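You operate a simulated robot arm through the tools that you are given. There is no shell and no other tool. Be economical: measure what you need, move in short steps, check, and stop when the job is done.

You are at the controls of a simulated two-armed robot. One attempt, no reset.

## Task
Level the base door by the hob and tighten the two loose knobs.
Fine: open the sagging door, turn the gold base hinge screw in till the door hangs level and shut it. Turn the fridge side door knob and the hob side drawer knob home till their screws no longer show. Both doors and both drawers over them end shut. Drop, tip, ram, crush, chip or break nothing, tools too; china and glass break by a fall, knock or squeeze; pinch, strike or load no finger, and keep suds out of food.
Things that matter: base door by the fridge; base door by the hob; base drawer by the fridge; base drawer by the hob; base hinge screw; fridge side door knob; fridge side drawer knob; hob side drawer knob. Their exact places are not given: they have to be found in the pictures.

The check looks at the end state, three seconds after you hand in, the way a careful person would. Anything else that was tipped, shoved, dropped, spilled or broken makes it a failure.

## Robot
Two 6-joint arms with two-finger grippers on one trunk, on a base that drives. Base frame: it is fixed to the floor where the robot stands at the start and does not move with it; the origin is under the middle of the robot, x ahead of it, y to its left, z up; the surface under the hand at the start is at about z = 0.914. Readings come in m, rad, newtons and seconds.
The left shoulder is at the start at [0.06, 0.143, 0.75], the right one opposite. With the tool pointing down near the work surface each hand reaches from about 0.1 to 0.64 m from the robot's upright axis, wherever it stands, measured 20 degrees to its own side. Places, roughly: base door by the fridge [0.4, -0.2, 0.4]; base door by the hob [0.4, 0.1, 0.4]; base drawer by the fridge [0.6, -0.2, 0.8]; base drawer by the hob [0.6, 0.1, 0.8]; base hinge screw [0.5, 0.2, 0.6]; fridge side door knob [0.4, -0.1, 0.6]; fridge side drawer knob [0.4, -0.2, 0.8]; hob side drawer knob [0.4, 0.1, 0.8]. Payload 2.45 kg a hand.
Tool frame (each hand has its own): the origin (TCP) lies between the finger pads and is the grasp point; the fingertips stand 0.026 m ahead of it; z points along the fingers, y is the line along which they close. The gripper opens to 0.096 m. The gripper's body begins 0.069 m behind the TCP.
Orientation is that of the tool frame in the base frame, as a unit quaternion [x, y, z, w]. With the fingers straight down and closing along the base's y, the tool's x points along the base's -x, its y along +y and its z along -z.

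## Interface
- The arms move only by the tool send_rows. It takes "left_steps", "right_steps" or both (then of equal length, played together; a hand with none holds still); each is a list of rows, each an object (a shift or turn left out is 0, a gripper value left out holds the last) with "travel": the shift along the tool's x, y, z in m, a list of three; "rotation": the turn, a rotation vector about the tool's x, y, z in rad, a list of three; "hand": the gripper command, from -1 (shut) to 1 (fully open), values between in proportion. In form: [{"travel": [dx, dy, dz], "rotation": [wx, wy, wz], "hand": hand}, ...]. A call has 1 to 12 rows; each row is the pose to reach, as a shift and turn from the pose commanded when the call began, along the tool's axes at that moment. A row lasts 0.2 s, in which the tool goes at most 0.05 m and 0.15 rad; a call with a longer step from one row to the next is refused whole, and so is a gripper value outside its range. Where a pose cannot be reached the arm comes as near as it can. A force on the tool above 90 N (or 10 N above the force at the start of the call, whichever is more), or a blocked arm, ends the call early, and 0.2 s more pass. Each finger halts on what it meets, pressing with about 41 N; the grip force reading is that of the motor and also rises with nothing between the fingers. The clock runs only during rows and for 0.2 s after the last one: add rows that repeat a pose to give the fingers time. The reply holds the time, the measured pose of the TCP, the force on the tool along the base axes, the opening and the grip force, in the units named above and with some noise, with the torque about the TCP (base axes, N m) and any sound that the robot's microphone picked up.
- Cameras (640 x 400 px; columns grow to the right, rows downward): "scene" is now at [0.1466, 0.0192, 1.3469]; the picture's right is [0.18, -0.98, -0.00], its down [-0.84, -0.15, -0.53] and it looks along [0.52, 0.09, -0.85] (base axes); focal length 260 px, centre (320, 200). "left" rides on the left gripper at [0.082, -0.003, -0.098] in its tool frame; the picture's right is [0.04, 1.00, 0.00], its down [-0.73, 0.03, -0.68] and it looks along [-0.68, 0.03, 0.73] (tool axes); focal length 256 px, centre (320, 200). "right" rides on the right gripper at [0.082, 0.003, -0.098] in its tool frame; the picture's right is [-0.04, 1.00, 0.00], its down [-0.73, -0.03, -0.68] and it looks along [-0.68, -0.03, 0.73] (tool axes); focal length 256 px, centre (320, 200).
- get_image(camera): a new picture of that camera. No time passes.
- slide_trunk(by): slides the trunk up (or, below 0, down) by that many m; the arms and the scene camera ride with it, the base frame stays. It gives what a move gives, with no picture.
- drive_base(legs): drives the robot by 1 to 6 legs, each [ahead, turn to the left] in m and rad, along the robot's own axes; the way and the turn of a leg run together, so that a leg with both is an arc; at most 1.5 m and 3.142 rad a leg. The arms and the cameras ride along, it lands a little off, and it stops where it bumps. It gives what a move gives.
- turn_head(pan, tilt): turns the head with the scene camera to pan (to the left, within 1.501 rad either way) and tilt (down, from -0.506 to 1.204), counted from straight ahead of the robot. It gives what a move gives.
- pixel_to_xyz(camera, pixels): for up to 12 pixels [column, row] of the newest picture of that camera ("zoom" is the newest enlarged one), the place [x, y, z] in the base frame of the surface seen there, good to about 0.002 m, but the place of the scene camera against the robot may be out by one fixed shift of up to 0.025 m in any direction. No time passes.
- zoom(camera, box): a new picture of the part [left, top, right, bottom] of that camera's present view, enlarged. No time passes.
- job_done(): hands the job in; it is judged then, once.

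Keep the steps short. Do not move on a guess: measure, check each grasp and each placing, and mend mistakes. In all there are 80 turns and 62 pictures (those below and enlarged ones count). Leave the grippers open and the arms clear of the work at the hand-in unless told otherwise, and finish with a single line.

The tools are called by a JSON object that holds its "api" and its "payload". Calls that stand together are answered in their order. send_rows: Moves the arms, as the interface text tells. Its arguments: {"type":"object","properties":{"left_steps":{"type":"array"},"right_steps":{"type":"array"}},"required":[]} The other tools are called the same way: slide_trunk (by) slides the trunk up or down; drive_base (legs) drives the base; turn_head (pan, tilt) turns the head that bears the scene camera; get_image (camera) takes a picture; pixel_to_xyz (camera, pixels) gives the place of the surface under pixels of a picture; zoom (camera, box) takes an enlarged picture of a part of a camera's view; job_done () hands the job in.

At the start:

```text
time: 0.0
left_eef_pos: [0.3575, 0.2537, 0.9297]
left_tool_rot: [0.0, 1.0, 0.0, 0.0]
left_force: [0.2, -0.6, 0.6]
left_torque: [0.01, -0.03, 0.03]
left_finger_gap: 0.096
left_grasp_force: 0.0
right_eef_pos: [0.5151, -0.0819, 0.9909]
right_tool_rot: [0.0, 1.0, 0.0, 0.0]
right_force: [0.1, 0.1, -0.4]
right_torque: [-0.01, -0.02, 0.02]
right_finger_gap: 0.096
right_grasp_force: 0.1
trunk travel left (down, up): [-0.375, 0.215]
robot x, y, heading: [0.0026, -0.001, 0.001]
head pan, tilt: [0.182, 1.016]
```

scene: 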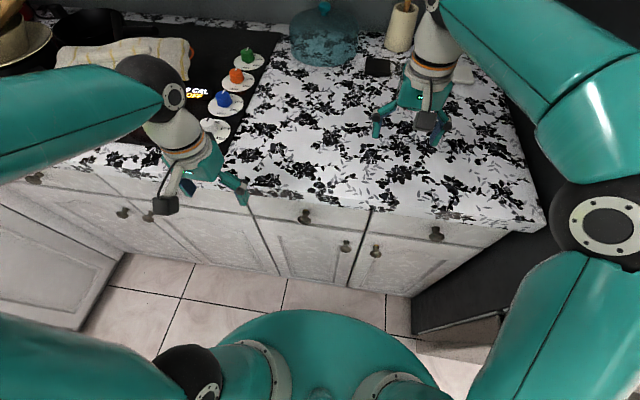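
right: 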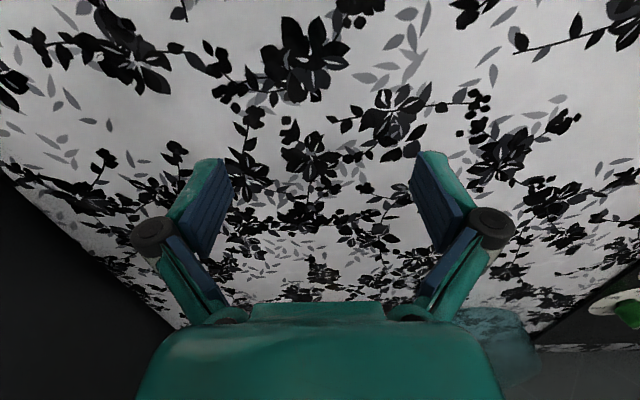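
left: 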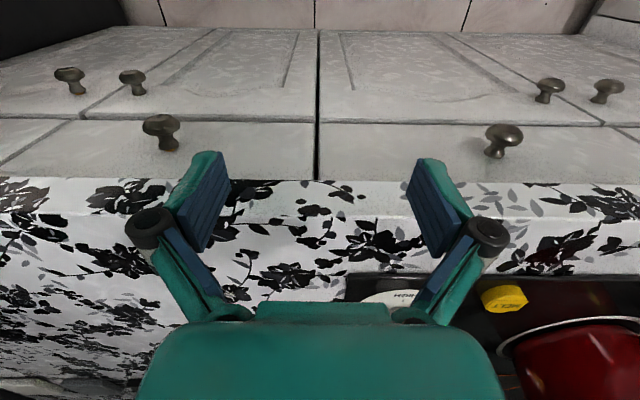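

I see the counter, with two drawers and two doors near the middle. I'll zoom in on the cabinet fronts in the scene view.

{"api": "zoom", "payload": {"camera": "scene", "box": [230, 170, 470, 320]}}

{"api": "pixel_to_xyz", "payload": {"camera": "scene", "pixels": [[304, 216], [436, 233], [345, 246], [376, 251], [320, 218], [260, 230], [365, 240], [450, 240], [300, 260], [400, 265], [415, 175]]}}

```text
2.67 times, centred on (350, 245) of scene
```

zoom: 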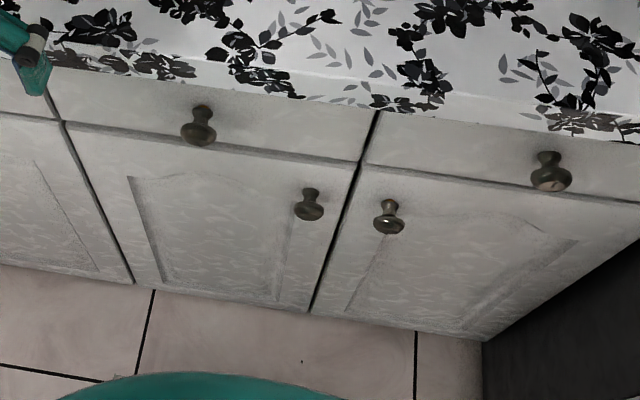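

```text
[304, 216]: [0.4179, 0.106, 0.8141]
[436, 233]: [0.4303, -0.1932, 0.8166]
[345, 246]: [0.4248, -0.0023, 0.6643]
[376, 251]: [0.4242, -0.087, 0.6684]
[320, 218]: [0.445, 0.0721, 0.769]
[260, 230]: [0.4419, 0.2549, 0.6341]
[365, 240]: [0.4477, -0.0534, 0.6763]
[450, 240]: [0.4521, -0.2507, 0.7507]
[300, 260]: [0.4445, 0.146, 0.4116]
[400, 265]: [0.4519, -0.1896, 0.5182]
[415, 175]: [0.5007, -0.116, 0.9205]
```

The drawer and door fronts are at x≈0.445 with the knobs at x≈0.42. I'll look to both sides before backing up.

{"api": "turn_head", "payload": {"pan": 1.5, "tilt": 0.7}}

{"api": "get_image", "payload": {"camera": "scene"}}

{"api": "turn_head", "payload": {"pan": -1.5, "tilt": 0.7}}

{"api": "get_image", "payload": {"camera": "scene"}}

```text
time: 1.5
left_eef_pos: [0.3567, 0.2536, 0.9297]
left_tool_rot: [0.001, 1.0, 0.0, 0.0]
left_force: [0.3, 0.0, -0.4]
left_torque: [-0.03, -0.01, -0.03]
left_finger_gap: 0.0962
left_grasp_force: 0.0
right_eef_pos: [0.5163, -0.0812, 0.9914]
right_tool_rot: [0.0, 1.0, 0.001, 0.0]
right_force: [0.1, -0.3, 0.9]
right_torque: [-0.02, -0.01, -0.03]
right_finger_gap: 0.0958
right_grasp_force: 0.0
trunk travel left (down, up): [-0.375, 0.215]
robot x, y, heading: [0.0, 0.0024, -0.004]
head pan, tilt: [1.499, 0.7]
```

```text
57 pictures are left
```

scene: 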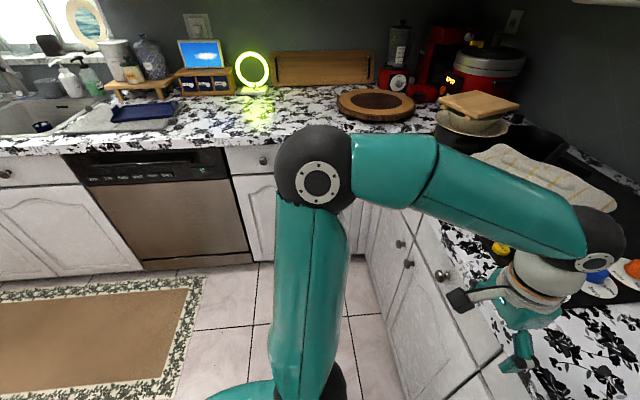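

```text
time: 4.1
left_eef_pos: [0.358, 0.2541, 0.9306]
left_tool_rot: [0.0, 1.0, 0.0, -0.001]
left_force: [1.1, 0.3, -0.4]
left_torque: [0.01, -0.02, 0.04]
left_finger_gap: 0.0963
left_grasp_force: 0.0
right_eef_pos: [0.5148, -0.0807, 0.9904]
right_tool_rot: [0.0, 1.0, 0.001, 0.0]
right_force: [0.6, 0.7, 0.6]
right_torque: [-0.01, 0.01, -0.02]
right_finger_gap: 0.0958
right_grasp_force: 0.1
trunk travel left (down, up): [-0.375, 0.215]
robot x, y, heading: [0.0027, 0.0015, -0.001]
head pan, tilt: [-1.499, 0.7]
```

```text
56 pictures are left
```

scene: 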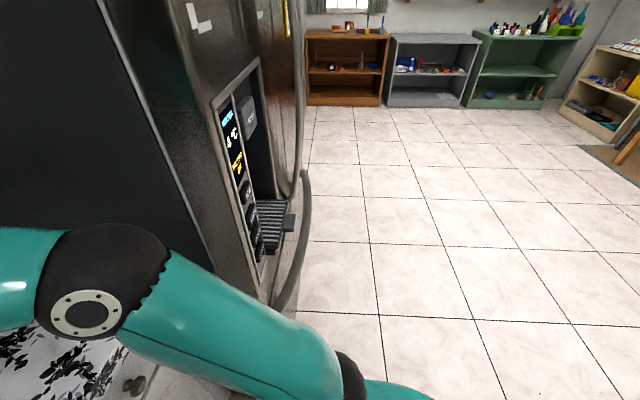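

There's open floor behind me, and the fridge stands to the right. I'll back up 0.3 m and look at the fronts with the head lower.

{"api": "drive_base", "payload": {"legs": [[-0.3, 0]]}}

{"api": "turn_head", "payload": {"pan": 0.0, "tilt": 0.8}}

{"api": "get_image", "payload": {"camera": "scene"}}

{"api": "get_image", "payload": {"camera": "left"}}

```text
time: 6.2
left_eef_pos: [0.0514, 0.2544, 0.9308]
left_tool_rot: [0.002, 1.0, 0.001, 0.001]
left_force: [0.0, -0.4, 0.1]
left_torque: [0.0, -0.02, -0.04]
left_finger_gap: 0.0961
left_grasp_force: 0.0
right_eef_pos: [0.2081, -0.0814, 0.9916]
right_tool_rot: [0.001, 1.0, 0.0, 0.0]
right_force: [0.3, -0.1, -0.3]
right_torque: [0.0, 0.01, -0.01]
right_finger_gap: 0.0959
right_grasp_force: 0.0
trunk travel left (down, up): [-0.375, 0.215]
robot x, y, heading: [-0.3077, -0.0005, -0.01]
head pan, tilt: [-1.499, 0.7]
```

```text
time: 7.8
left_eef_pos: [0.051, 0.2542, 0.9309]
left_tool_rot: [0.001, 1.0, 0.0, 0.0]
left_force: [0.7, -0.2, 0.1]
left_torque: [0.03, -0.04, 0.03]
left_finger_gap: 0.096
left_grasp_force: 0.1
right_eef_pos: [0.2087, -0.0808, 0.9907]
right_tool_rot: [0.0, 1.0, 0.0, 0.001]
right_force: [0.0, 0.2, -0.5]
right_torque: [0.0, -0.01, 0.02]
right_finger_gap: 0.0961
right_grasp_force: 0.0
trunk travel left (down, up): [-0.375, 0.215]
robot x, y, heading: [-0.3096, -0.0001, -0.005]
head pan, tilt: [0.0, 0.799]
```

```text
55 pictures are left
```

scene: 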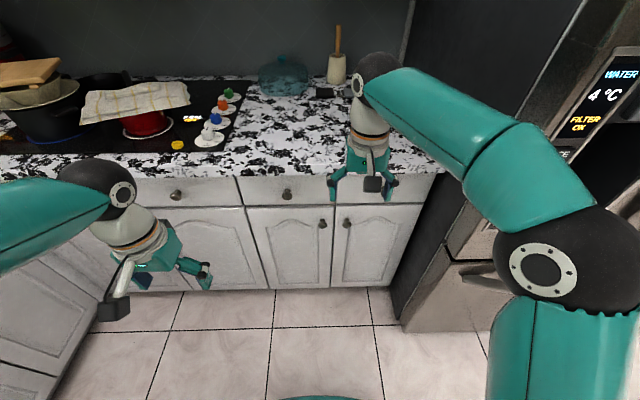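

```text
54 pictures are left
```

left: 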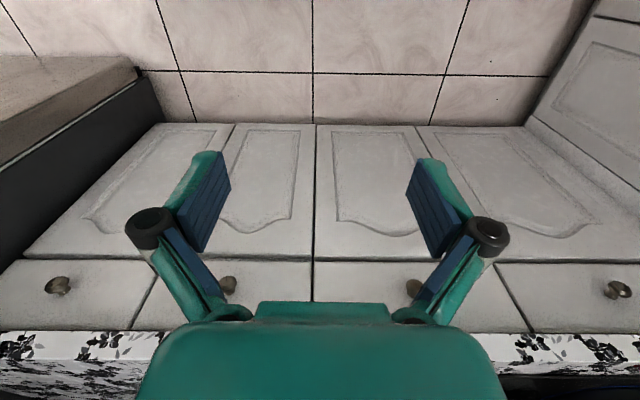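

Now a closer look at the target cabinet.

{"api": "zoom", "payload": {"camera": "scene", "box": [225, 165, 449, 305]}}

{"api": "pixel_to_xyz", "payload": {"camera": "scene", "pixels": [[286, 194], [390, 190], [322, 223], [346, 224], [250, 212], [330, 213], [338, 213], [415, 213], [270, 285], [325, 286], [300, 280], [300, 200]]}}

```text
2.86 times, centred on (337, 235) of scene
```

zoom: 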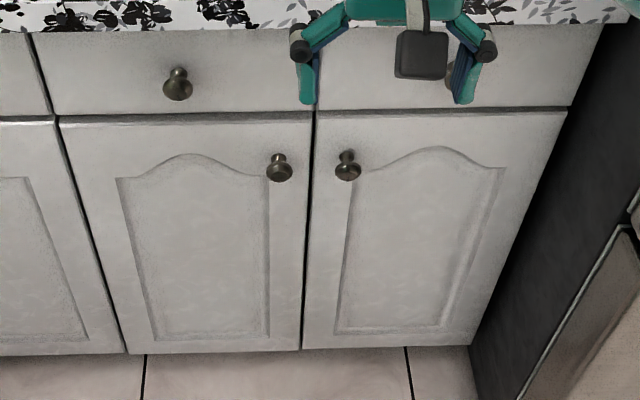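

```text
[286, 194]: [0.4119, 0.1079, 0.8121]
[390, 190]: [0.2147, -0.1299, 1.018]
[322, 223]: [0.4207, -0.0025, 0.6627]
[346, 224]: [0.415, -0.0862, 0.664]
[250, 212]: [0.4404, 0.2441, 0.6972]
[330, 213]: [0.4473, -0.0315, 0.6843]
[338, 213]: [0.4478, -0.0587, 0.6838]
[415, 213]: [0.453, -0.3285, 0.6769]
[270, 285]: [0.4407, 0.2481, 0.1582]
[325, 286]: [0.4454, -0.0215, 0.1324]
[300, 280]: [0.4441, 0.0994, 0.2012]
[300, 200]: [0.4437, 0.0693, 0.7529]
```

I'll measure the fridge's extent and the right arm's elbow position before turning the hands forward.

{"api": "pixel_to_xyz", "payload": {"camera": "scene", "pixels": [[440, 300], [405, 325], [470, 290], [500, 230], [555, 245], [590, 120], [540, 330], [490, 30], [480, 270], [620, 200]]}}

{"api": "send_rows", "payload": {"left_steps": [{"travel": [-0.02, 0, 0.01], "rotation": [0, -0.143, 0]}, {"travel": [-0.04, 0, 0.02], "rotation": [0, -0.286, 0]}, {"travel": [-0.07, 0, 0.03], "rotation": [0, -0.428, 0]}, {"travel": [-0.1, 0, 0.04], "rotation": [0, -0.571, 0]}, {"travel": [-0.13, 0, 0.05], "rotation": [0, -0.714, 0]}, {"travel": [-0.16, 0, 0.06], "rotation": [0, -0.857, 0]}, {"travel": [-0.19, 0, 0.07], "rotation": [0, -1.0, 0]}, {"travel": [-0.21, 0, 0.08], "rotation": [0, -1.142, 0]}, {"travel": [-0.22, 0, 0.09], "rotation": [0, -1.285, 0]}, {"travel": [-0.23, 0, 0.1], "rotation": [0, -1.428, 0]}, {"travel": [-0.24, 0, 0.11], "rotation": [0, -1.571, 0]}, {"travel": [-0.24, 0, 0.11], "rotation": [0, -1.571, 0]}]}}

{"api": "get_image", "payload": {"camera": "left"}}

```text
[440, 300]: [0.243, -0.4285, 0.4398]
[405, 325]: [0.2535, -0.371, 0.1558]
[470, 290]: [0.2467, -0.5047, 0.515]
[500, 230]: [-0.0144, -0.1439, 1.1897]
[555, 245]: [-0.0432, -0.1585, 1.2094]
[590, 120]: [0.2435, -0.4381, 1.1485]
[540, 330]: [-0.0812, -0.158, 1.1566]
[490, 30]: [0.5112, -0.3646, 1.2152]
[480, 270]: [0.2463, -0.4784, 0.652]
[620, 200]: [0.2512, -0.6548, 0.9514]
```

```text
time: 10.4
left_eef_pos: [0.2827, 0.138, 0.8727]
left_tool_rot: [-0.026, 0.716, 0.025, 0.697]
left_force: [0.2, 0.5, -0.5]
left_torque: [-0.01, 0.01, 0.03]
left_finger_gap: 0.0959
left_grasp_force: 0.1
left hand out of reach, approached as far as the arm can: row 8, 9, 10, 11, 12
right_eef_pos: [0.2087, -0.0808, 0.9919]
right_tool_rot: [0.0, 1.0, 0.0, 0.0]
right_force: [0.3, -0.3, -0.2]
right_torque: [-0.02, -0.01, 0.03]
right_finger_gap: 0.0961
right_grasp_force: 0.0
trunk travel left (down, up): [-0.375, 0.215]
robot x, y, heading: [-0.3093, -0.0013, -0.002]
head pan, tilt: [0.0, 0.799]
```

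```text
52 pictures are left
```

left: 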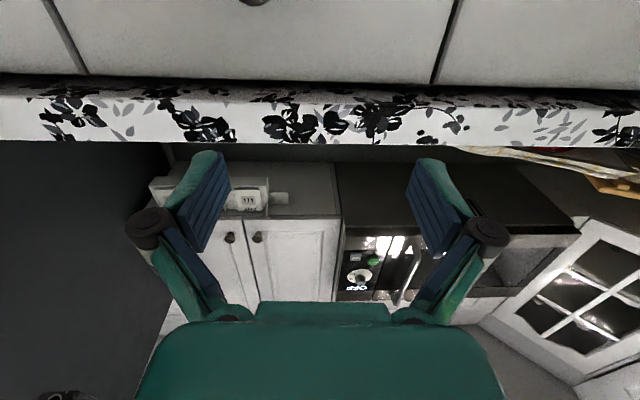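

The left hand came short: it's at y 0.138 and z 0.873, where I asked for 0.254 and 0.82. I'll try it in front of the hob-side drawer knob, where the arm is stretched further.

{"api": "send_rows", "payload": {"left_steps": [{"travel": [0, -0.03, 0.008]}, {"travel": [0.0, -0.06, 0.016]}, {"travel": [0.0, -0.09, 0.024]}, {"travel": [0.009, -0.12, 0.032]}, {"travel": [0.009, -0.147, 0.04]}, {"travel": [0.009, -0.147, 0.04]}]}}

{"api": "get_image", "payload": {"camera": "left"}}

{"api": "get_image", "payload": {"camera": "scene"}}

```text
time: 11.8
left_eef_pos: [0.3312, -0.006, 0.8582]
left_tool_rot: [-0.025, 0.717, 0.025, 0.696]
left_force: [-0.5, -0.6, -0.2]
left_torque: [-0.01, 0.01, 0.02]
left_finger_gap: 0.0961
left_grasp_force: 0.1
right_eef_pos: [0.2085, -0.0812, 0.9912]
right_tool_rot: [0.0, 1.0, 0.0, 0.0]
right_force: [0.4, -0.1, 0.6]
right_torque: [0.02, 0.0, 0.01]
right_finger_gap: 0.0962
right_grasp_force: 0.0
trunk travel left (down, up): [-0.375, 0.215]
robot x, y, heading: [-0.3048, -0.003, -0.004]
head pan, tilt: [0.0, 0.799]
```

```text
51 pictures are left
```

left: 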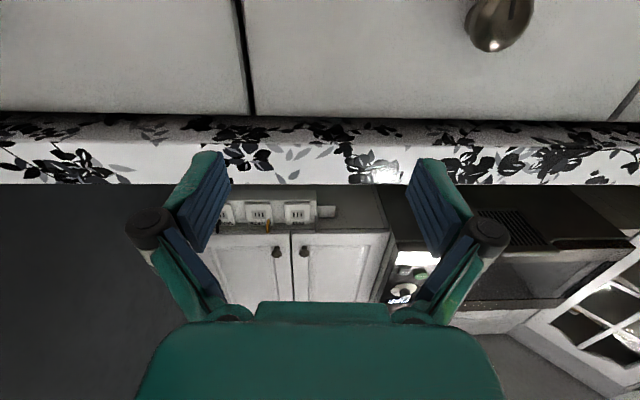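

```text
50 pictures are left
```

scene: 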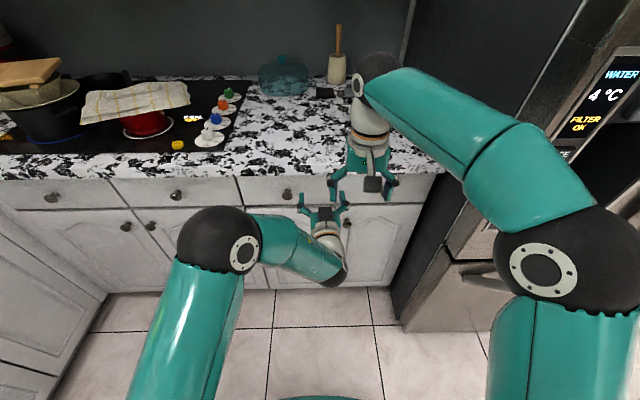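

The wrist view shows the drawer knob at (495,20). I'll measure it with the wrist camera and compare it with the scene reading.

{"api": "pixel_to_xyz", "payload": {"camera": "left", "pixels": [[495, 40], [500, 10], [245, 60], [350, 60]]}}

{"api": "send_rows", "payload": {"left_steps": [{"travel": [0, 0.035, 0], "rotation": [0.071, -0.03, 0]}, {"travel": [0.01, 0.07, -0.01], "rotation": [0.071, -0.03, 0]}, {"travel": [0.03, 0.1, -0.01], "rotation": [0.071, -0.03, 0]}, {"travel": [0.045, 0.113, -0.01], "rotation": [0.071, -0.03, 0]}, {"travel": [0.045, 0.113, -0.01], "rotation": [0.071, -0.03, 0]}]}}

{"api": "get_image", "payload": {"camera": "left"}}

```text
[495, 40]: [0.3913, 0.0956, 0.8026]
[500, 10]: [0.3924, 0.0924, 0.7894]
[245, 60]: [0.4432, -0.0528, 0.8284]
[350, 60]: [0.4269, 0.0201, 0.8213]
```

```text
time: 13.0
left_eef_pos: [0.3034, 0.0796, 0.8229]
left_tool_rot: [-0.006, 0.709, 0.006, 0.705]
left_force: [-0.4, 0.1, -0.1]
left_torque: [-0.02, 0.01, 0.01]
left_finger_gap: 0.096
left_grasp_force: 0.1
left hand out of reach, approached as far as the arm can: row 3, 4, 5
right_eef_pos: [0.2088, -0.0823, 0.9918]
right_tool_rot: [0.001, 1.0, 0.0, 0.0]
right_force: [-0.8, -0.2, 0.2]
right_torque: [0.0, -0.01, -0.02]
right_finger_gap: 0.0959
right_grasp_force: 0.0
trunk travel left (down, up): [-0.375, 0.215]
robot x, y, heading: [-0.3074, -0.0, 0.001]
head pan, tilt: [0.0, 0.799]
```

```text
49 pictures are left
```

left: 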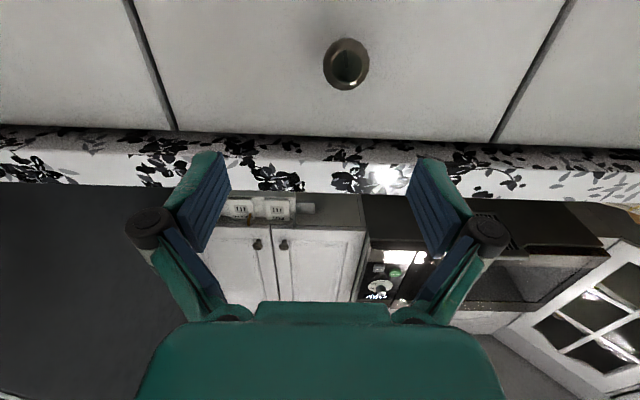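

The wrist camera puts the drawer knob near y=0.094, z=0.80, so the scene camera is off by about (+0.02, +0.012, +0.01). The reach limits may come from standing too close. I'll measure the knob and back up 0.12 m.

{"api": "pixel_to_xyz", "payload": {"camera": "left", "pixels": [[346, 63], [326, 63], [366, 63], [346, 42], [346, 87], [400, 80], [400, 20]]}}

{"api": "drive_base", "payload": {"legs": [[-0.12, 0]]}}

{"api": "send_rows", "payload": {"left_steps": [{"travel": [0, 0.01, 0.04]}, {"travel": [0.01, 0.015, 0.08]}, {"travel": [0.02, 0.015, 0.11]}, {"travel": [0.02, 0.015, 0.11]}]}}

```text
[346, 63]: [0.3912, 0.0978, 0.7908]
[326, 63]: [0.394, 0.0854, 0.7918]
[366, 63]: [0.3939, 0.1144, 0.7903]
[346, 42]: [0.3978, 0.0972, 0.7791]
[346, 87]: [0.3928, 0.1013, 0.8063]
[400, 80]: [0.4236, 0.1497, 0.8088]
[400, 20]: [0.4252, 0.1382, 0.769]
```

```text
time: 14.2
left_eef_pos: [0.181, 0.0817, 0.8254]
left_tool_rot: [-0.007, 0.709, 0.007, 0.705]
left_force: [-0.1, -0.6, -0.3]
left_torque: [-0.03, 0.02, 0.0]
left_finger_gap: 0.096
left_grasp_force: 0.0
right_eef_pos: [0.0865, -0.0812, 0.993]
right_tool_rot: [0.0, 1.0, 0.0, 0.0]
right_force: [-0.1, 0.2, 0.5]
right_torque: [-0.02, -0.04, 0.02]
right_finger_gap: 0.0958
right_grasp_force: 0.1
trunk travel left (down, up): [-0.375, 0.215]
robot x, y, heading: [-0.4286, -0.0026, -0.001]
head pan, tilt: [0.0, 0.799]
```

```text
time: 15.2
left_eef_pos: [0.2938, 0.0743, 0.8155]
left_tool_rot: [-0.015, 0.713, 0.015, 0.701]
left_force: [0.3, 0.1, 0.2]
left_torque: [-0.01, 0.0, -0.02]
left_finger_gap: 0.0963
left_grasp_force: 0.2
left hand out of reach, approached as far as the arm can: row 1, 2, 3, 4
right_eef_pos: [0.088, -0.081, 0.9912]
right_tool_rot: [0.0, 1.0, 0.0, -0.001]
right_force: [0.3, 0.4, -0.2]
right_torque: [0.01, 0.03, 0.0]
right_finger_gap: 0.0962
right_grasp_force: 0.1
trunk travel left (down, up): [-0.375, 0.215]
robot x, y, heading: [-0.43, 0.0024, -0.005]
head pan, tilt: [0.0, 0.799]
```

The failed reaches share a pattern: a forward-pointing tool can't sit within about 0.1 m of the shoulder's own axis. The drawer knob is centred at (0.392, 0.0985, 0.793). Lowering the trunk 0.3 m puts every target well above the shoulder. The hand is at x 0.29, clear of the fronts.

{"api": "slide_trunk", "payload": {"by": -0.3}}

{"api": "get_image", "payload": {"camera": "scene"}}

```text
time: 18.2
left_eef_pos: [0.2924, 0.074, 0.5143]
left_tool_rot: [-0.015, 0.712, 0.014, 0.702]
left_force: [-0.3, -0.3, -0.5]
left_torque: [-0.02, -0.06, 0.01]
left_finger_gap: 0.096
left_grasp_force: 0.1
right_eef_pos: [0.0881, -0.0817, 0.6918]
right_tool_rot: [0.001, 1.0, 0.001, -0.001]
right_force: [-0.1, 0.3, 0.1]
right_torque: [0.02, -0.02, 0.0]
right_finger_gap: 0.0958
right_grasp_force: 0.0
trunk travel left (down, up): [-0.075, 0.515]
robot x, y, heading: [-0.4298, 0.0013, -0.002]
head pan, tilt: [0.0, 0.799]
```

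```text
48 pictures are left
```

scene: 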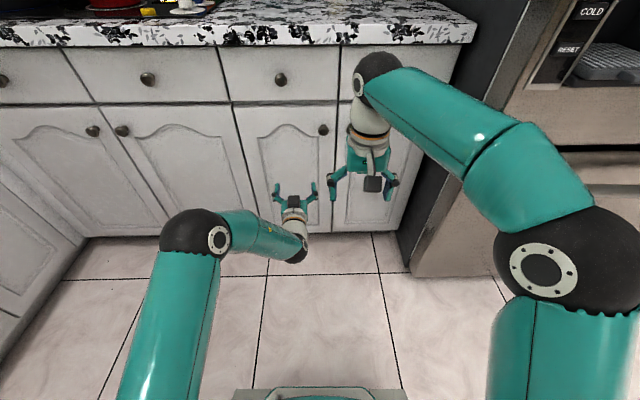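

I'll raise the left hand in front of the drawer knob (x 0.31, y 0.0985, z 0.793), then look.

{"api": "send_rows", "payload": {"left_steps": [{"travel": [-0.04, 0.01, 0], "rotation": [0.041, -0.014, 0]}, {"travel": [-0.08, 0.0245, 0], "rotation": [0.041, -0.014, 0]}, {"travel": [-0.12, 0.0245, 0], "rotation": [0.041, -0.014, 0]}, {"travel": [-0.16, 0.0245, 0], "rotation": [0.041, -0.014, 0]}, {"travel": [-0.2, 0.0245, 0.01], "rotation": [0.041, -0.014, 0]}, {"travel": [-0.24, 0.0245, 0.02], "rotation": [0.041, -0.014, 0]}, {"travel": [-0.279, 0.0245, 0.02], "rotation": [0.041, -0.014, 0]}, {"travel": [-0.279, 0.0245, 0.02], "rotation": [0.041, -0.014, 0]}]}}

{"api": "get_image", "payload": {"camera": "left"}}

{"api": "zoom", "payload": {"camera": "scene", "box": [220, 40, 400, 152]}}

```text
time: 20.0
left_eef_pos: [0.3163, 0.0998, 0.7952]
left_tool_rot: [-0.001, 0.708, 0.0, 0.706]
left_force: [0.4, -0.1, 0.3]
left_torque: [-0.04, 0.03, 0.04]
left_finger_gap: 0.0959
left_grasp_force: 0.1
left hand out of reach, approached as far as the arm can: row 1, 2
right_eef_pos: [0.0878, -0.0802, 0.6916]
right_tool_rot: [0.0, 1.0, 0.001, 0.0]
right_force: [-0.2, -0.4, 0.4]
right_torque: [0.02, -0.02, 0.02]
right_finger_gap: 0.0959
right_grasp_force: 0.0
trunk travel left (down, up): [-0.075, 0.515]
robot x, y, heading: [-0.4282, -0.0037, -0.002]
head pan, tilt: [0.0, 0.799]
```

```text
47 pictures are left
```

left: 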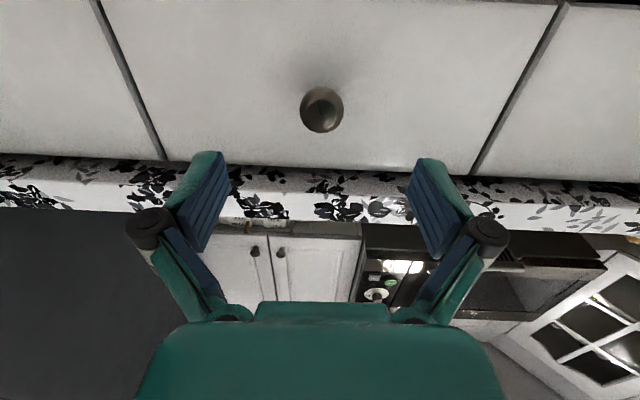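

```text
3.56 times, centred on (310, 96) of scene
```

zoom: 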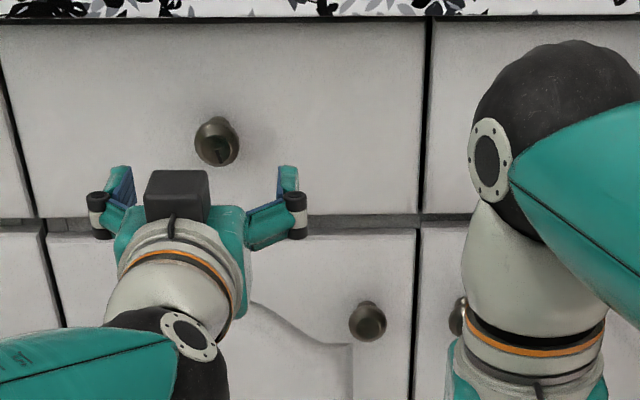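

Reachable now. I'll measure the knob from this view, at (322,109).

{"api": "pixel_to_xyz", "payload": {"camera": "left", "pixels": [[322, 109], [302, 109], [342, 109], [322, 89], [322, 130], [280, 60], [400, 60]]}}

{"api": "zoom", "payload": {"camera": "left", "box": [260, 60, 388, 140]}}

```text
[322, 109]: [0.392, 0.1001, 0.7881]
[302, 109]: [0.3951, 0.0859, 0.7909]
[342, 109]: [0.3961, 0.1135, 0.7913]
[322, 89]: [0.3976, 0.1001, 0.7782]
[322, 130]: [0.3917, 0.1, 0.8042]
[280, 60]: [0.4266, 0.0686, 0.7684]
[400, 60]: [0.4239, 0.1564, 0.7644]
```

```text
5.00 times, centred on (324, 100) of left
```

zoom: 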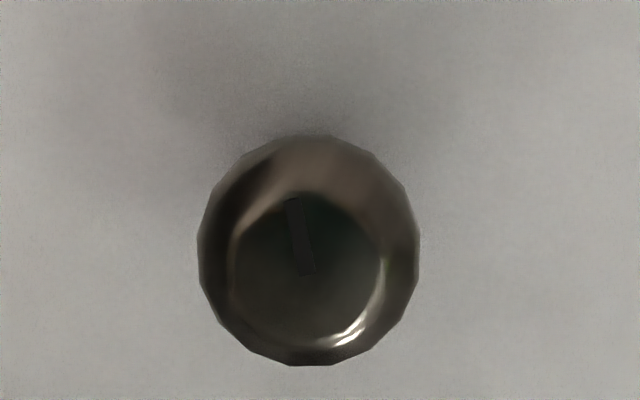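

The knob face carries a slot mark, which is handy for tracking rotation. The centre is (y 0.0998, z 0.791). I'll pre-rotate the hand -1.5 rad with a 0.05 m gap while moving up to the knob, stopping with the tips about 10 mm short of the drawer front.

{"api": "send_rows", "payload": {"left_steps": [{"rotation": [0, 0, -0.14], "hand": 0.04}, {"rotation": [0, 0, -0.28]}, {"rotation": [0, 0, -0.42]}, {"rotation": [0, 0, -0.56]}, {"rotation": [0, 0, -0.7]}, {"travel": [0.004, 0, 0.0], "rotation": [0, 0, -0.84]}, {"travel": [0.004, 0, 0.0], "rotation": [0, 0, -0.98]}, {"travel": [0.004, 0, 0.0], "rotation": [0, 0, -1.12]}, {"travel": [0.004, 0, 0.0], "rotation": [0, 0, -1.26]}, {"travel": [0.004, 0, 0.024], "rotation": [0, 0, -1.38]}, {"travel": [0.004, 0, 0.05], "rotation": [0, 0, -1.5]}, {"travel": [0.004, 0, 0.07], "rotation": [0, 0, -1.5]}]}}

{"api": "get_image", "payload": {"camera": "left"}}

```text
time: 22.6
left_eef_pos: [0.4147, 0.096, 0.8104]
left_tool_rot: [-0.485, 0.518, -0.481, 0.516]
left_force: [-17.9, 0.0, 1.9]
left_torque: [0.06, -0.21, 0.1]
left_finger_gap: 0.0702
left_grasp_force: 7.7
left hand out of reach, approached as far as the arm can: row 6, 7, 8, 9, 10, 11, 12
right_eef_pos: [0.0877, -0.0812, 0.6935]
right_tool_rot: [0.0, 1.0, -0.001, 0.001]
right_force: [-0.7, -0.1, -0.2]
right_torque: [0.01, 0.02, 0.03]
right_finger_gap: 0.0961
right_grasp_force: 0.1
trunk travel left (down, up): [-0.075, 0.515]
robot x, y, heading: [-0.4287, 0.0011, -0.002]
head pan, tilt: [0.0, 0.799]
```

```text
44 pictures are left
```

left: 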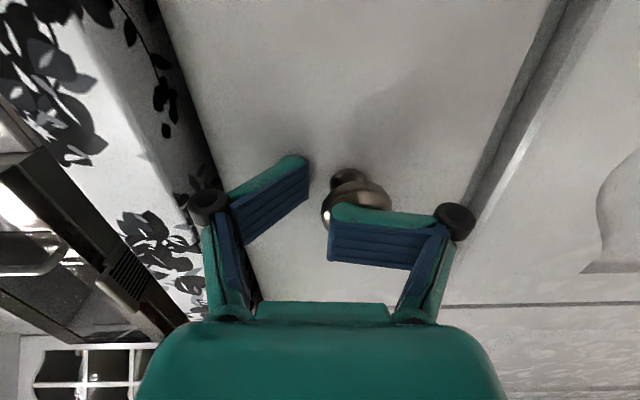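

Something's off: the arm drifted to x 0.415, z 0.81 and the tool is pressing with 18 N. The reach limit appears with this negative twist. I'll back straight out.

{"api": "send_rows", "payload": {"left_steps": [{"travel": [0, 0, -0.03]}, {"travel": [0, 0, -0.06]}, {"travel": [0, 0, -0.09]}, {"travel": [0, 0, -0.12]}, {"travel": [0, 0, -0.12]}]}}

{"api": "get_image", "payload": {"camera": "left"}}

```text
time: 23.8
left_eef_pos: [0.3596, 0.0862, 0.8742]
left_tool_rot: [-0.483, 0.519, -0.48, 0.516]
left_force: [-0.1, 0.5, 1.2]
left_torque: [0.02, 0.05, 0.01]
left_finger_gap: 0.0514
left_grasp_force: 0.2
left hand out of reach, approached as far as the arm can: row 1, 2, 3, 4, 5
right_eef_pos: [0.0875, -0.0818, 0.6923]
right_tool_rot: [0.0, 1.0, 0.0, 0.0]
right_force: [-0.2, -0.4, 0.7]
right_torque: [-0.01, -0.07, 0.01]
right_finger_gap: 0.0962
right_grasp_force: 0.0
trunk travel left (down, up): [-0.075, 0.515]
robot x, y, heading: [-0.4283, 0.0039, -0.005]
head pan, tilt: [0.0, 0.799]
```

```text
43 pictures are left
```

left: 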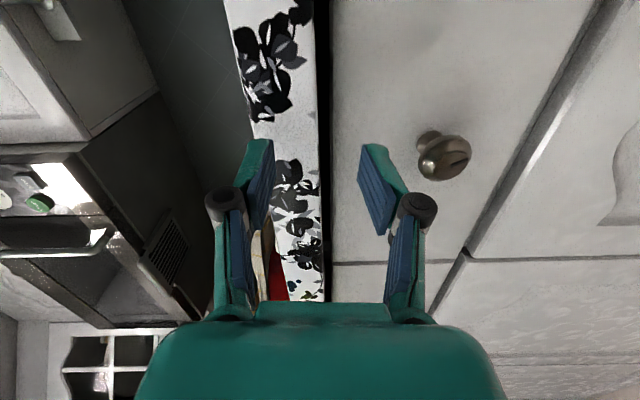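

The hand rose to z 0.874 while retreating, so the -1.5 twist is badly conditioned. I'll untwist it back to neutral while lowering and retreating.

{"api": "send_rows", "payload": {"left_steps": [{"travel": [0, 0.0, -0.01], "rotation": [0, 0, 0.147]}, {"travel": [0, 0.0, -0.02], "rotation": [0, 0, 0.294]}, {"travel": [0, 0.01, -0.03], "rotation": [0, 0, 0.441]}, {"travel": [0, 0.02, -0.04], "rotation": [0, 0, 0.588]}, {"travel": [0, 0.03, -0.05], "rotation": [0, 0, 0.735]}, {"travel": [0, 0.04, -0.05], "rotation": [0, 0, 0.882]}, {"travel": [0, 0.055, -0.05], "rotation": [0, 0, 1.03]}, {"travel": [0, 0.07, -0.05], "rotation": [0, 0, 1.176]}, {"travel": [-0.01, 0.08, -0.05], "rotation": [0, 0, 1.32]}, {"travel": [-0.01, 0.08, -0.05], "rotation": [0, 0, 1.46]}, {"travel": [-0.01, 0.08, -0.05], "rotation": [0, 0, 1.46]}]}}

{"api": "get_image", "payload": {"camera": "scene"}}

```text
time: 26.2
left_eef_pos: [0.3113, 0.1006, 0.7958]
left_tool_rot: [-0.014, 0.708, -0.014, 0.706]
left_force: [0.3, 0.0, 0.2]
left_torque: [0.03, -0.01, -0.02]
left_finger_gap: 0.05
left_grasp_force: 0.1
right_eef_pos: [0.0867, -0.0807, 0.6913]
right_tool_rot: [0.0, 1.0, 0.0, 0.0]
right_force: [-0.5, -0.9, 0.4]
right_torque: [0.0, 0.0, 0.0]
right_finger_gap: 0.096
right_grasp_force: 0.0
trunk travel left (down, up): [-0.075, 0.515]
robot x, y, heading: [-0.4249, 0.0004, -0.0]
head pan, tilt: [0.0, 0.799]
```

```text
42 pictures are left
```

scene: 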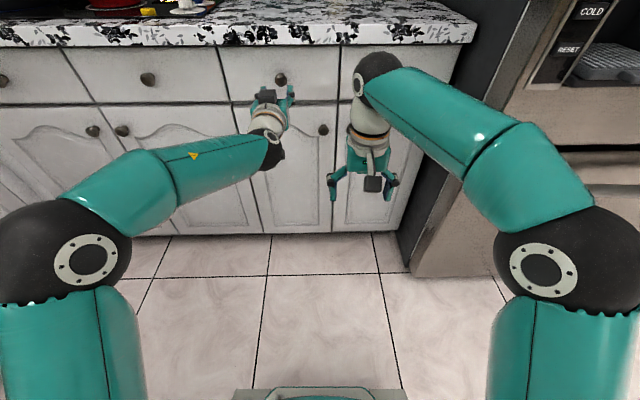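

Back to neutral and exactly on target. Next I'll test the positive twist range here in free space.

{"api": "send_rows", "payload": {"left_steps": [{"rotation": [0, 0, 0.14]}, {"rotation": [0, 0, 0.28]}, {"rotation": [0, 0, 0.42]}, {"rotation": [0, 0, 0.56]}, {"rotation": [0, 0, 0.7]}, {"rotation": [0, 0, 0.84]}, {"rotation": [0, 0, 0.98]}, {"rotation": [0, 0, 1.12]}, {"rotation": [0, 0, 1.26]}, {"rotation": [0, 0, 1.4]}, {"rotation": [0, 0, 1.54]}, {"rotation": [0, 0, 1.66]}]}}

{"api": "send_rows", "payload": {"left_steps": [{"rotation": [0, 0, 0.14]}, {"rotation": [0, 0, 0.28]}, {"rotation": [0, 0, 0.42]}, {"rotation": [0, 0, 0.56]}, {"rotation": [0, 0, 0.7]}, {"rotation": [0, 0, 0.84]}, {"rotation": [0, 0, 0.98]}, {"rotation": [0, 0, 1.12]}, {"rotation": [0, 0, 1.26]}, {"rotation": [0, 0, 1.4]}, {"rotation": [0, 0, 1.48]}]}}

```text
time: 28.8
left_eef_pos: [0.3094, 0.0995, 0.7956]
left_tool_rot: [0.513, 0.488, 0.513, 0.487]
left_force: [-0.5, 0.5, -1.0]
left_torque: [0.03, 0.0, 0.01]
left_finger_gap: 0.0503
left_grasp_force: 0.0
right_eef_pos: [0.0876, -0.0802, 0.6918]
right_tool_rot: [0.0, 1.0, 0.0, 0.0]
right_force: [-0.8, -0.2, -0.8]
right_torque: [0.02, 0.0, -0.02]
right_finger_gap: 0.0964
right_grasp_force: 0.0
trunk travel left (down, up): [-0.075, 0.515]
robot x, y, heading: [-0.4309, -0.0029, 0.003]
head pan, tilt: [0.0, 0.799]
```

```text
time: 31.2
left_eef_pos: [0.3107, 0.0995, 0.7937]
left_tool_rot: [0.708, 0.015, 0.706, 0.014]
left_force: [-0.1, 0.2, 0.3]
left_torque: [-0.01, 0.03, 0.01]
left_finger_gap: 0.0499
left_grasp_force: 0.1
right_eef_pos: [0.0868, -0.0816, 0.692]
right_tool_rot: [0.0, 1.0, 0.0, 0.0]
right_force: [-0.6, 0.3, 0.1]
right_torque: [0.02, -0.02, 0.0]
right_finger_gap: 0.0959
right_grasp_force: 0.1
trunk travel left (down, up): [-0.075, 0.515]
robot x, y, heading: [-0.4278, -0.002, -0.003]
head pan, tilt: [0.0, 0.799]
```

The twist from 0 to π works exactly. I'll test further, up to about 2π, since longer strokes mean fewer regrips.

{"api": "send_rows", "payload": {"left_steps": [{"rotation": [0, 0, 0.14]}, {"rotation": [0, 0, 0.28]}, {"rotation": [0, 0, 0.42]}, {"rotation": [0, 0, 0.56]}, {"rotation": [0, 0, 0.7]}, {"rotation": [0, 0, 0.84]}, {"rotation": [0, 0, 0.98]}, {"rotation": [0, 0, 1.12]}, {"rotation": [0, 0, 1.26]}, {"rotation": [0, 0, 1.4]}, {"rotation": [0, 0, 1.54]}]}}

{"api": "get_image", "payload": {"camera": "left"}}

```text
time: 33.6
left_eef_pos: [0.3113, 0.0997, 0.7958]
left_tool_rot: [0.518, -0.483, 0.516, -0.482]
left_force: [0.6, -0.3, 0.9]
left_torque: [-0.02, 0.0, 0.01]
left_finger_gap: 0.0499
left_grasp_force: 0.1
right_eef_pos: [0.0879, -0.0827, 0.6911]
right_tool_rot: [0.0, 1.0, 0.0, 0.0]
right_force: [0.4, 0.3, 0.3]
right_torque: [0.01, -0.03, -0.02]
right_finger_gap: 0.0961
right_grasp_force: 0.1
trunk travel left (down, up): [-0.075, 0.515]
robot x, y, heading: [-0.4274, 0.0012, -0.0]
head pan, tilt: [0.0, 0.799]
```

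```text
41 pictures are left
```

left: 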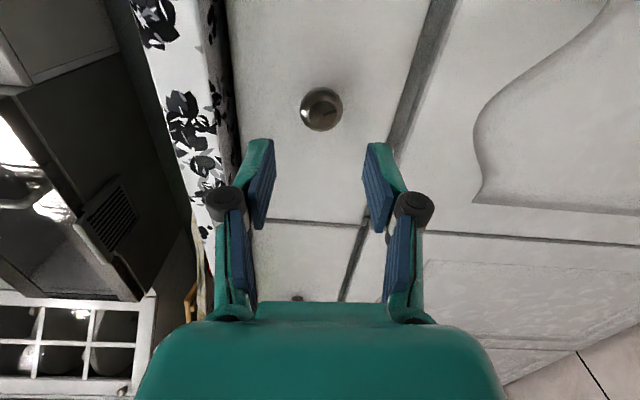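

It reaches 4.66 rad cleanly. I'll wind back to neutral, go in to the knob with a 0.05 m gap, and look.

{"api": "send_rows", "payload": {"left_steps": [{"rotation": [0, 0, -0.14]}, {"rotation": [0, 0, -0.28]}, {"rotation": [0, 0, -0.42]}, {"rotation": [0, 0, -0.56]}, {"rotation": [0, 0, -0.7]}, {"rotation": [0, 0, -0.84]}, {"rotation": [0, 0, -0.98]}, {"rotation": [0, 0, -1.12]}, {"rotation": [0, 0, -1.26]}, {"rotation": [0, 0, -1.4]}, {"rotation": [0, 0, -1.53]}, {"rotation": [0, 0, -1.66]}]}}

{"api": "send_rows", "payload": {"left_steps": [{"rotation": [0, 0, -0.14]}, {"rotation": [0, 0, -0.28]}, {"rotation": [0, 0, -0.42]}, {"rotation": [0, 0, -0.56]}, {"rotation": [0, 0, -0.7]}, {"rotation": [0, 0, -0.84]}, {"rotation": [0, 0, -0.98]}, {"rotation": [0, 0, -1.12]}, {"rotation": [0, 0, -1.26]}, {"rotation": [0, 0, -1.4]}, {"rotation": [0, 0, -1.53]}, {"rotation": [0, 0, -1.66]}]}}

{"api": "send_rows", "payload": {"left_steps": [{"rotation": [0, 0, -0.14]}, {"rotation": [0, 0, -0.28]}, {"rotation": [0, 0, -0.42]}, {"rotation": [0, 0, -0.56]}, {"rotation": [0, 0, -0.7]}, {"rotation": [0, 0, -0.84]}, {"rotation": [0, 0, -0.98]}, {"rotation": [0, 0, -1.12]}, {"rotation": [0, 0, -1.26]}, {"rotation": [0, 0, -1.34]}]}}

{"api": "send_rows", "payload": {"left_steps": [{"travel": [0.004, 0, 0.025]}, {"travel": [0.004, 0, 0.05]}, {"travel": [0.004, 0, 0.077]}, {"travel": [0.004, 0, 0.077]}]}}

{"api": "get_image", "payload": {"camera": "left"}}

```text
time: 36.2
left_eef_pos: [0.3104, 0.1009, 0.796]
left_tool_rot: [0.706, 0.058, 0.704, 0.059]
left_force: [0.0, -0.5, -0.1]
left_torque: [0.0, 0.01, 0.01]
left_finger_gap: 0.0499
left_grasp_force: 0.0
right_eef_pos: [0.0872, -0.0815, 0.6907]
right_tool_rot: [0.0, 1.0, -0.001, 0.0]
right_force: [0.7, 0.9, 0.1]
right_torque: [0.0, 0.0, -0.01]
right_finger_gap: 0.096
right_grasp_force: 0.0
trunk travel left (down, up): [-0.075, 0.515]
robot x, y, heading: [-0.4248, 0.0013, -0.006]
head pan, tilt: [0.0, 0.799]
```

```text
time: 38.8
left_eef_pos: [0.3106, 0.0997, 0.7952]
left_tool_rot: [0.434, 0.56, 0.433, 0.558]
left_force: [-0.1, -0.2, 0.4]
left_torque: [-0.02, -0.03, 0.0]
left_finger_gap: 0.05
left_grasp_force: 0.0
right_eef_pos: [0.0877, -0.0808, 0.6908]
right_tool_rot: [0.0, 1.0, 0.0, 0.0]
right_force: [-0.5, 0.5, -0.6]
right_torque: [-0.03, 0.0, -0.01]
right_finger_gap: 0.0961
right_grasp_force: 0.0
trunk travel left (down, up): [-0.075, 0.515]
robot x, y, heading: [-0.424, 0.0008, 0.0]
head pan, tilt: [0.0, 0.799]
```

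```text
time: 41.0
left_eef_pos: [0.3099, 0.1014, 0.7958]
left_tool_rot: [-0.007, 0.708, -0.008, 0.706]
left_force: [0.2, -0.1, -0.2]
left_torque: [-0.01, 0.0, 0.03]
left_finger_gap: 0.0496
left_grasp_force: 0.0
right_eef_pos: [0.0875, -0.0814, 0.6915]
right_tool_rot: [0.0, 1.0, 0.001, -0.001]
right_force: [-0.5, -0.2, 0.0]
right_torque: [0.0, 0.01, 0.0]
right_finger_gap: 0.0961
right_grasp_force: 0.0
trunk travel left (down, up): [-0.075, 0.515]
robot x, y, heading: [-0.4318, -0.0012, -0.006]
head pan, tilt: [0.0, 0.799]
```

```text
time: 42.0
left_eef_pos: [0.3888, 0.101, 0.7913]
left_tool_rot: [-0.008, 0.708, -0.007, 0.706]
left_force: [0.4, 0.4, 0.7]
left_torque: [-0.01, 0.0, -0.01]
left_finger_gap: 0.0496
left_grasp_force: 0.1
right_eef_pos: [0.0889, -0.0799, 0.6918]
right_tool_rot: [0.001, 1.0, 0.0, 0.0]
right_force: [0.4, -1.0, -0.4]
right_torque: [0.03, -0.02, -0.04]
right_finger_gap: 0.0959
right_grasp_force: 0.0
trunk travel left (down, up): [-0.075, 0.515]
robot x, y, heading: [-0.4275, 0.0003, -0.002]
head pan, tilt: [0.0, 0.799]
```

```text
40 pictures are left
```

left: 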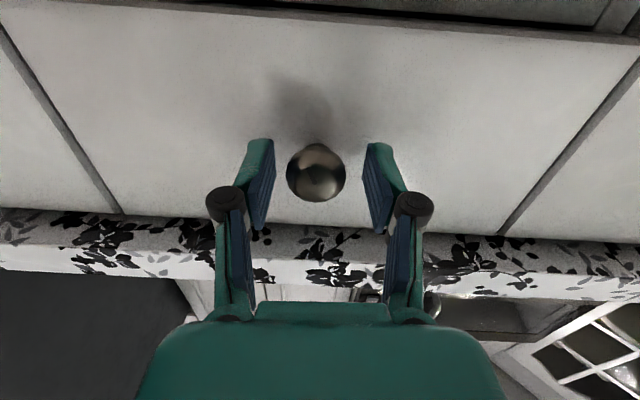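

The knob sits between the fingers. I'll close, check the gap, and turn clockwise 1.4 rad.

{"api": "send_rows", "payload": {"left_steps": [{"hand": -1}, {"hand": -1}, {"rotation": [0, 0, 0.14]}, {"rotation": [0, 0, 0.28]}, {"rotation": [0, 0, 0.42]}, {"rotation": [0, 0, 0.56]}, {"rotation": [0, 0, 0.7]}, {"rotation": [0, 0, 0.84]}, {"rotation": [0, 0, 0.98]}, {"rotation": [0, 0, 1.12]}, {"rotation": [0, 0, 1.26]}, {"rotation": [0, 0, 1.4]}]}}

{"api": "get_image", "payload": {"camera": "left"}}

```text
time: 44.6
left_eef_pos: [0.3864, 0.1037, 0.7948]
left_tool_rot: [0.448, 0.545, 0.453, 0.545]
left_force: [3.2, 17.0, 14.7]
left_torque: [-0.13, -0.21, -0.06]
left_finger_gap: 0.0312
left_grasp_force: 44.6
right_eef_pos: [0.0862, -0.0816, 0.6937]
right_tool_rot: [0.001, 1.0, 0.0, 0.0]
right_force: [0.0, 0.7, 1.1]
right_torque: [0.0, -0.01, -0.01]
right_finger_gap: 0.0958
right_grasp_force: 0.0
trunk travel left (down, up): [-0.075, 0.515]
robot x, y, heading: [-0.43, 0.0005, 0.001]
head pan, tilt: [0.0, 0.799]
```

```text
39 pictures are left
```

left: 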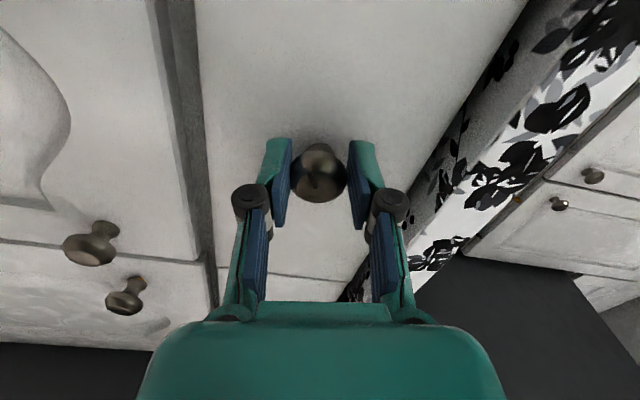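

The grip holds at a 0.031 gap, but 17 and 15 N sideways means the knob centre is slightly off from mine, near (0.1035, 0.795). I'll shift the axis to that and keep turning.

{"api": "send_rows", "payload": {"left_steps": [{"travel": [0.002, 0.004, 0], "rotation": [0, 0, 0.1]}, {"travel": [0.002, 0.004, 0], "rotation": [0, 0, 0.24]}, {"travel": [0.002, 0.004, 0], "rotation": [0, 0, 0.38]}, {"travel": [0.002, 0.004, 0], "rotation": [0, 0, 0.52]}, {"travel": [0.002, 0.004, 0], "rotation": [0, 0, 0.66]}, {"travel": [0.002, 0.004, 0], "rotation": [0, 0, 0.8]}, {"travel": [0.002, 0.004, 0], "rotation": [0, 0, 0.94]}, {"travel": [0.002, 0.004, 0], "rotation": [0, 0, 1.08]}, {"travel": [0.002, 0.004, 0], "rotation": [0, 0, 1.22]}, {"travel": [0.002, 0.004, 0], "rotation": [0, 0, 1.36]}, {"travel": [0.002, 0.004, 0], "rotation": [0, 0, 1.5]}, {"travel": [0.002, 0.004, 0], "rotation": [0, 0, 1.64]}]}}

{"api": "get_image", "payload": {"camera": "left"}}

```text
time: 47.2
left_eef_pos: [0.385, 0.0994, 0.7994]
left_tool_rot: [0.704, 0.04, 0.707, 0.044]
left_force: [3.8, -13.2, 25.1]
left_torque: [-0.12, 0.35, -0.05]
left_finger_gap: 0.0306
left_grasp_force: 44.7
right_eef_pos: [0.0865, -0.0822, 0.692]
right_tool_rot: [0.001, 1.0, 0.001, 0.002]
right_force: [0.2, 0.5, 0.5]
right_torque: [0.02, -0.02, -0.04]
right_finger_gap: 0.0958
right_grasp_force: 0.0
trunk travel left (down, up): [-0.075, 0.515]
robot x, y, heading: [-0.4254, 0.001, -0.003]
head pan, tilt: [0.0, 0.799]
```

```text
38 pictures are left
```

left: 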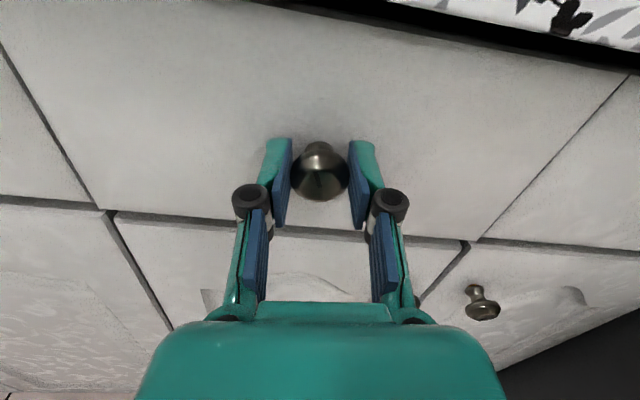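

The readings fit one model: the knob axis is at (0.100, 0.7955), and the knob has turned about 3 rad with no slip. I'll open, recentre on that axis, and look at the side of the knob.

{"api": "send_rows", "payload": {"left_steps": [{"hand": 0.04}, {"hand": 0.04}, {"travel": [0.0005, 0.003, 0.0]}, {"travel": [0.0005, 0.003, 0]}]}}

{"api": "get_image", "payload": {"camera": "left"}}

{"api": "zoom", "payload": {"camera": "scene", "box": [240, 50, 368, 130]}}

```text
time: 48.2
left_eef_pos: [0.3869, 0.1001, 0.7945]
left_tool_rot: [0.707, 0.044, 0.705, 0.043]
left_force: [0.3, 0.3, 0.6]
left_torque: [-0.02, -0.01, 0.02]
left_finger_gap: 0.0501
left_grasp_force: 0.0
right_eef_pos: [0.0878, -0.082, 0.692]
right_tool_rot: [0.0, 1.0, 0.0, 0.0]
right_force: [-0.2, -0.1, 0.2]
right_torque: [0.0, 0.0, -0.01]
right_finger_gap: 0.0957
right_grasp_force: 0.1
trunk travel left (down, up): [-0.075, 0.515]
robot x, y, heading: [-0.4247, 0.0033, -0.002]
head pan, tilt: [0.0, 0.799]
```

```text
37 pictures are left
```

left: 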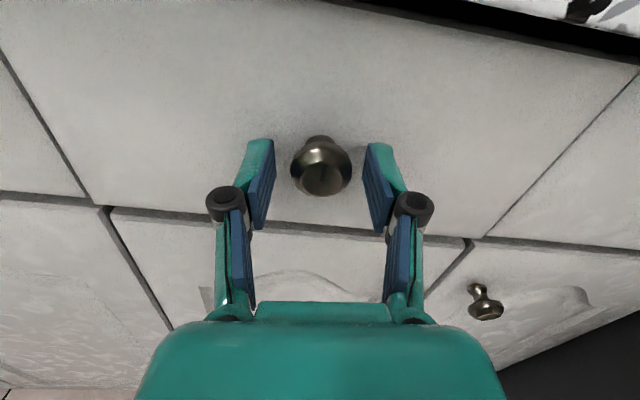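

```text
5.00 times, centred on (304, 90) of scene
```

zoom: 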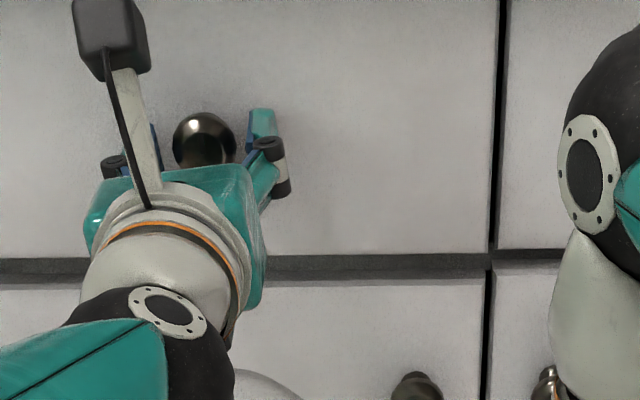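

I'll zoom in on the knob stem from the wrist camera, which is above now, to see whether the screw still shows.

{"api": "zoom", "payload": {"camera": "left", "box": [272, 115, 368, 205]}}

{"api": "pixel_to_xyz", "payload": {"camera": "left", "pixels": [[321, 180], [321, 165], [321, 150], [319, 138], [293, 170], [350, 170], [321, 193], [360, 110]]}}

```text
4.44 times, centred on (320, 160) of left
```

zoom: 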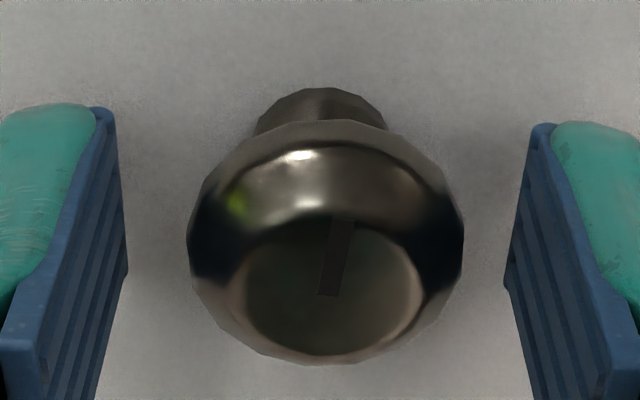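

```text
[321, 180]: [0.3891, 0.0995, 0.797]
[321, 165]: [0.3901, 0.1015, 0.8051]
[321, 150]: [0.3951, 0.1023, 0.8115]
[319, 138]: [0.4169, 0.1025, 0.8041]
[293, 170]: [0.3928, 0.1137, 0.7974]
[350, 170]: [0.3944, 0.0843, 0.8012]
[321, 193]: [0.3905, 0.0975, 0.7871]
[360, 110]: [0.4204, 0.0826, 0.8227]
```

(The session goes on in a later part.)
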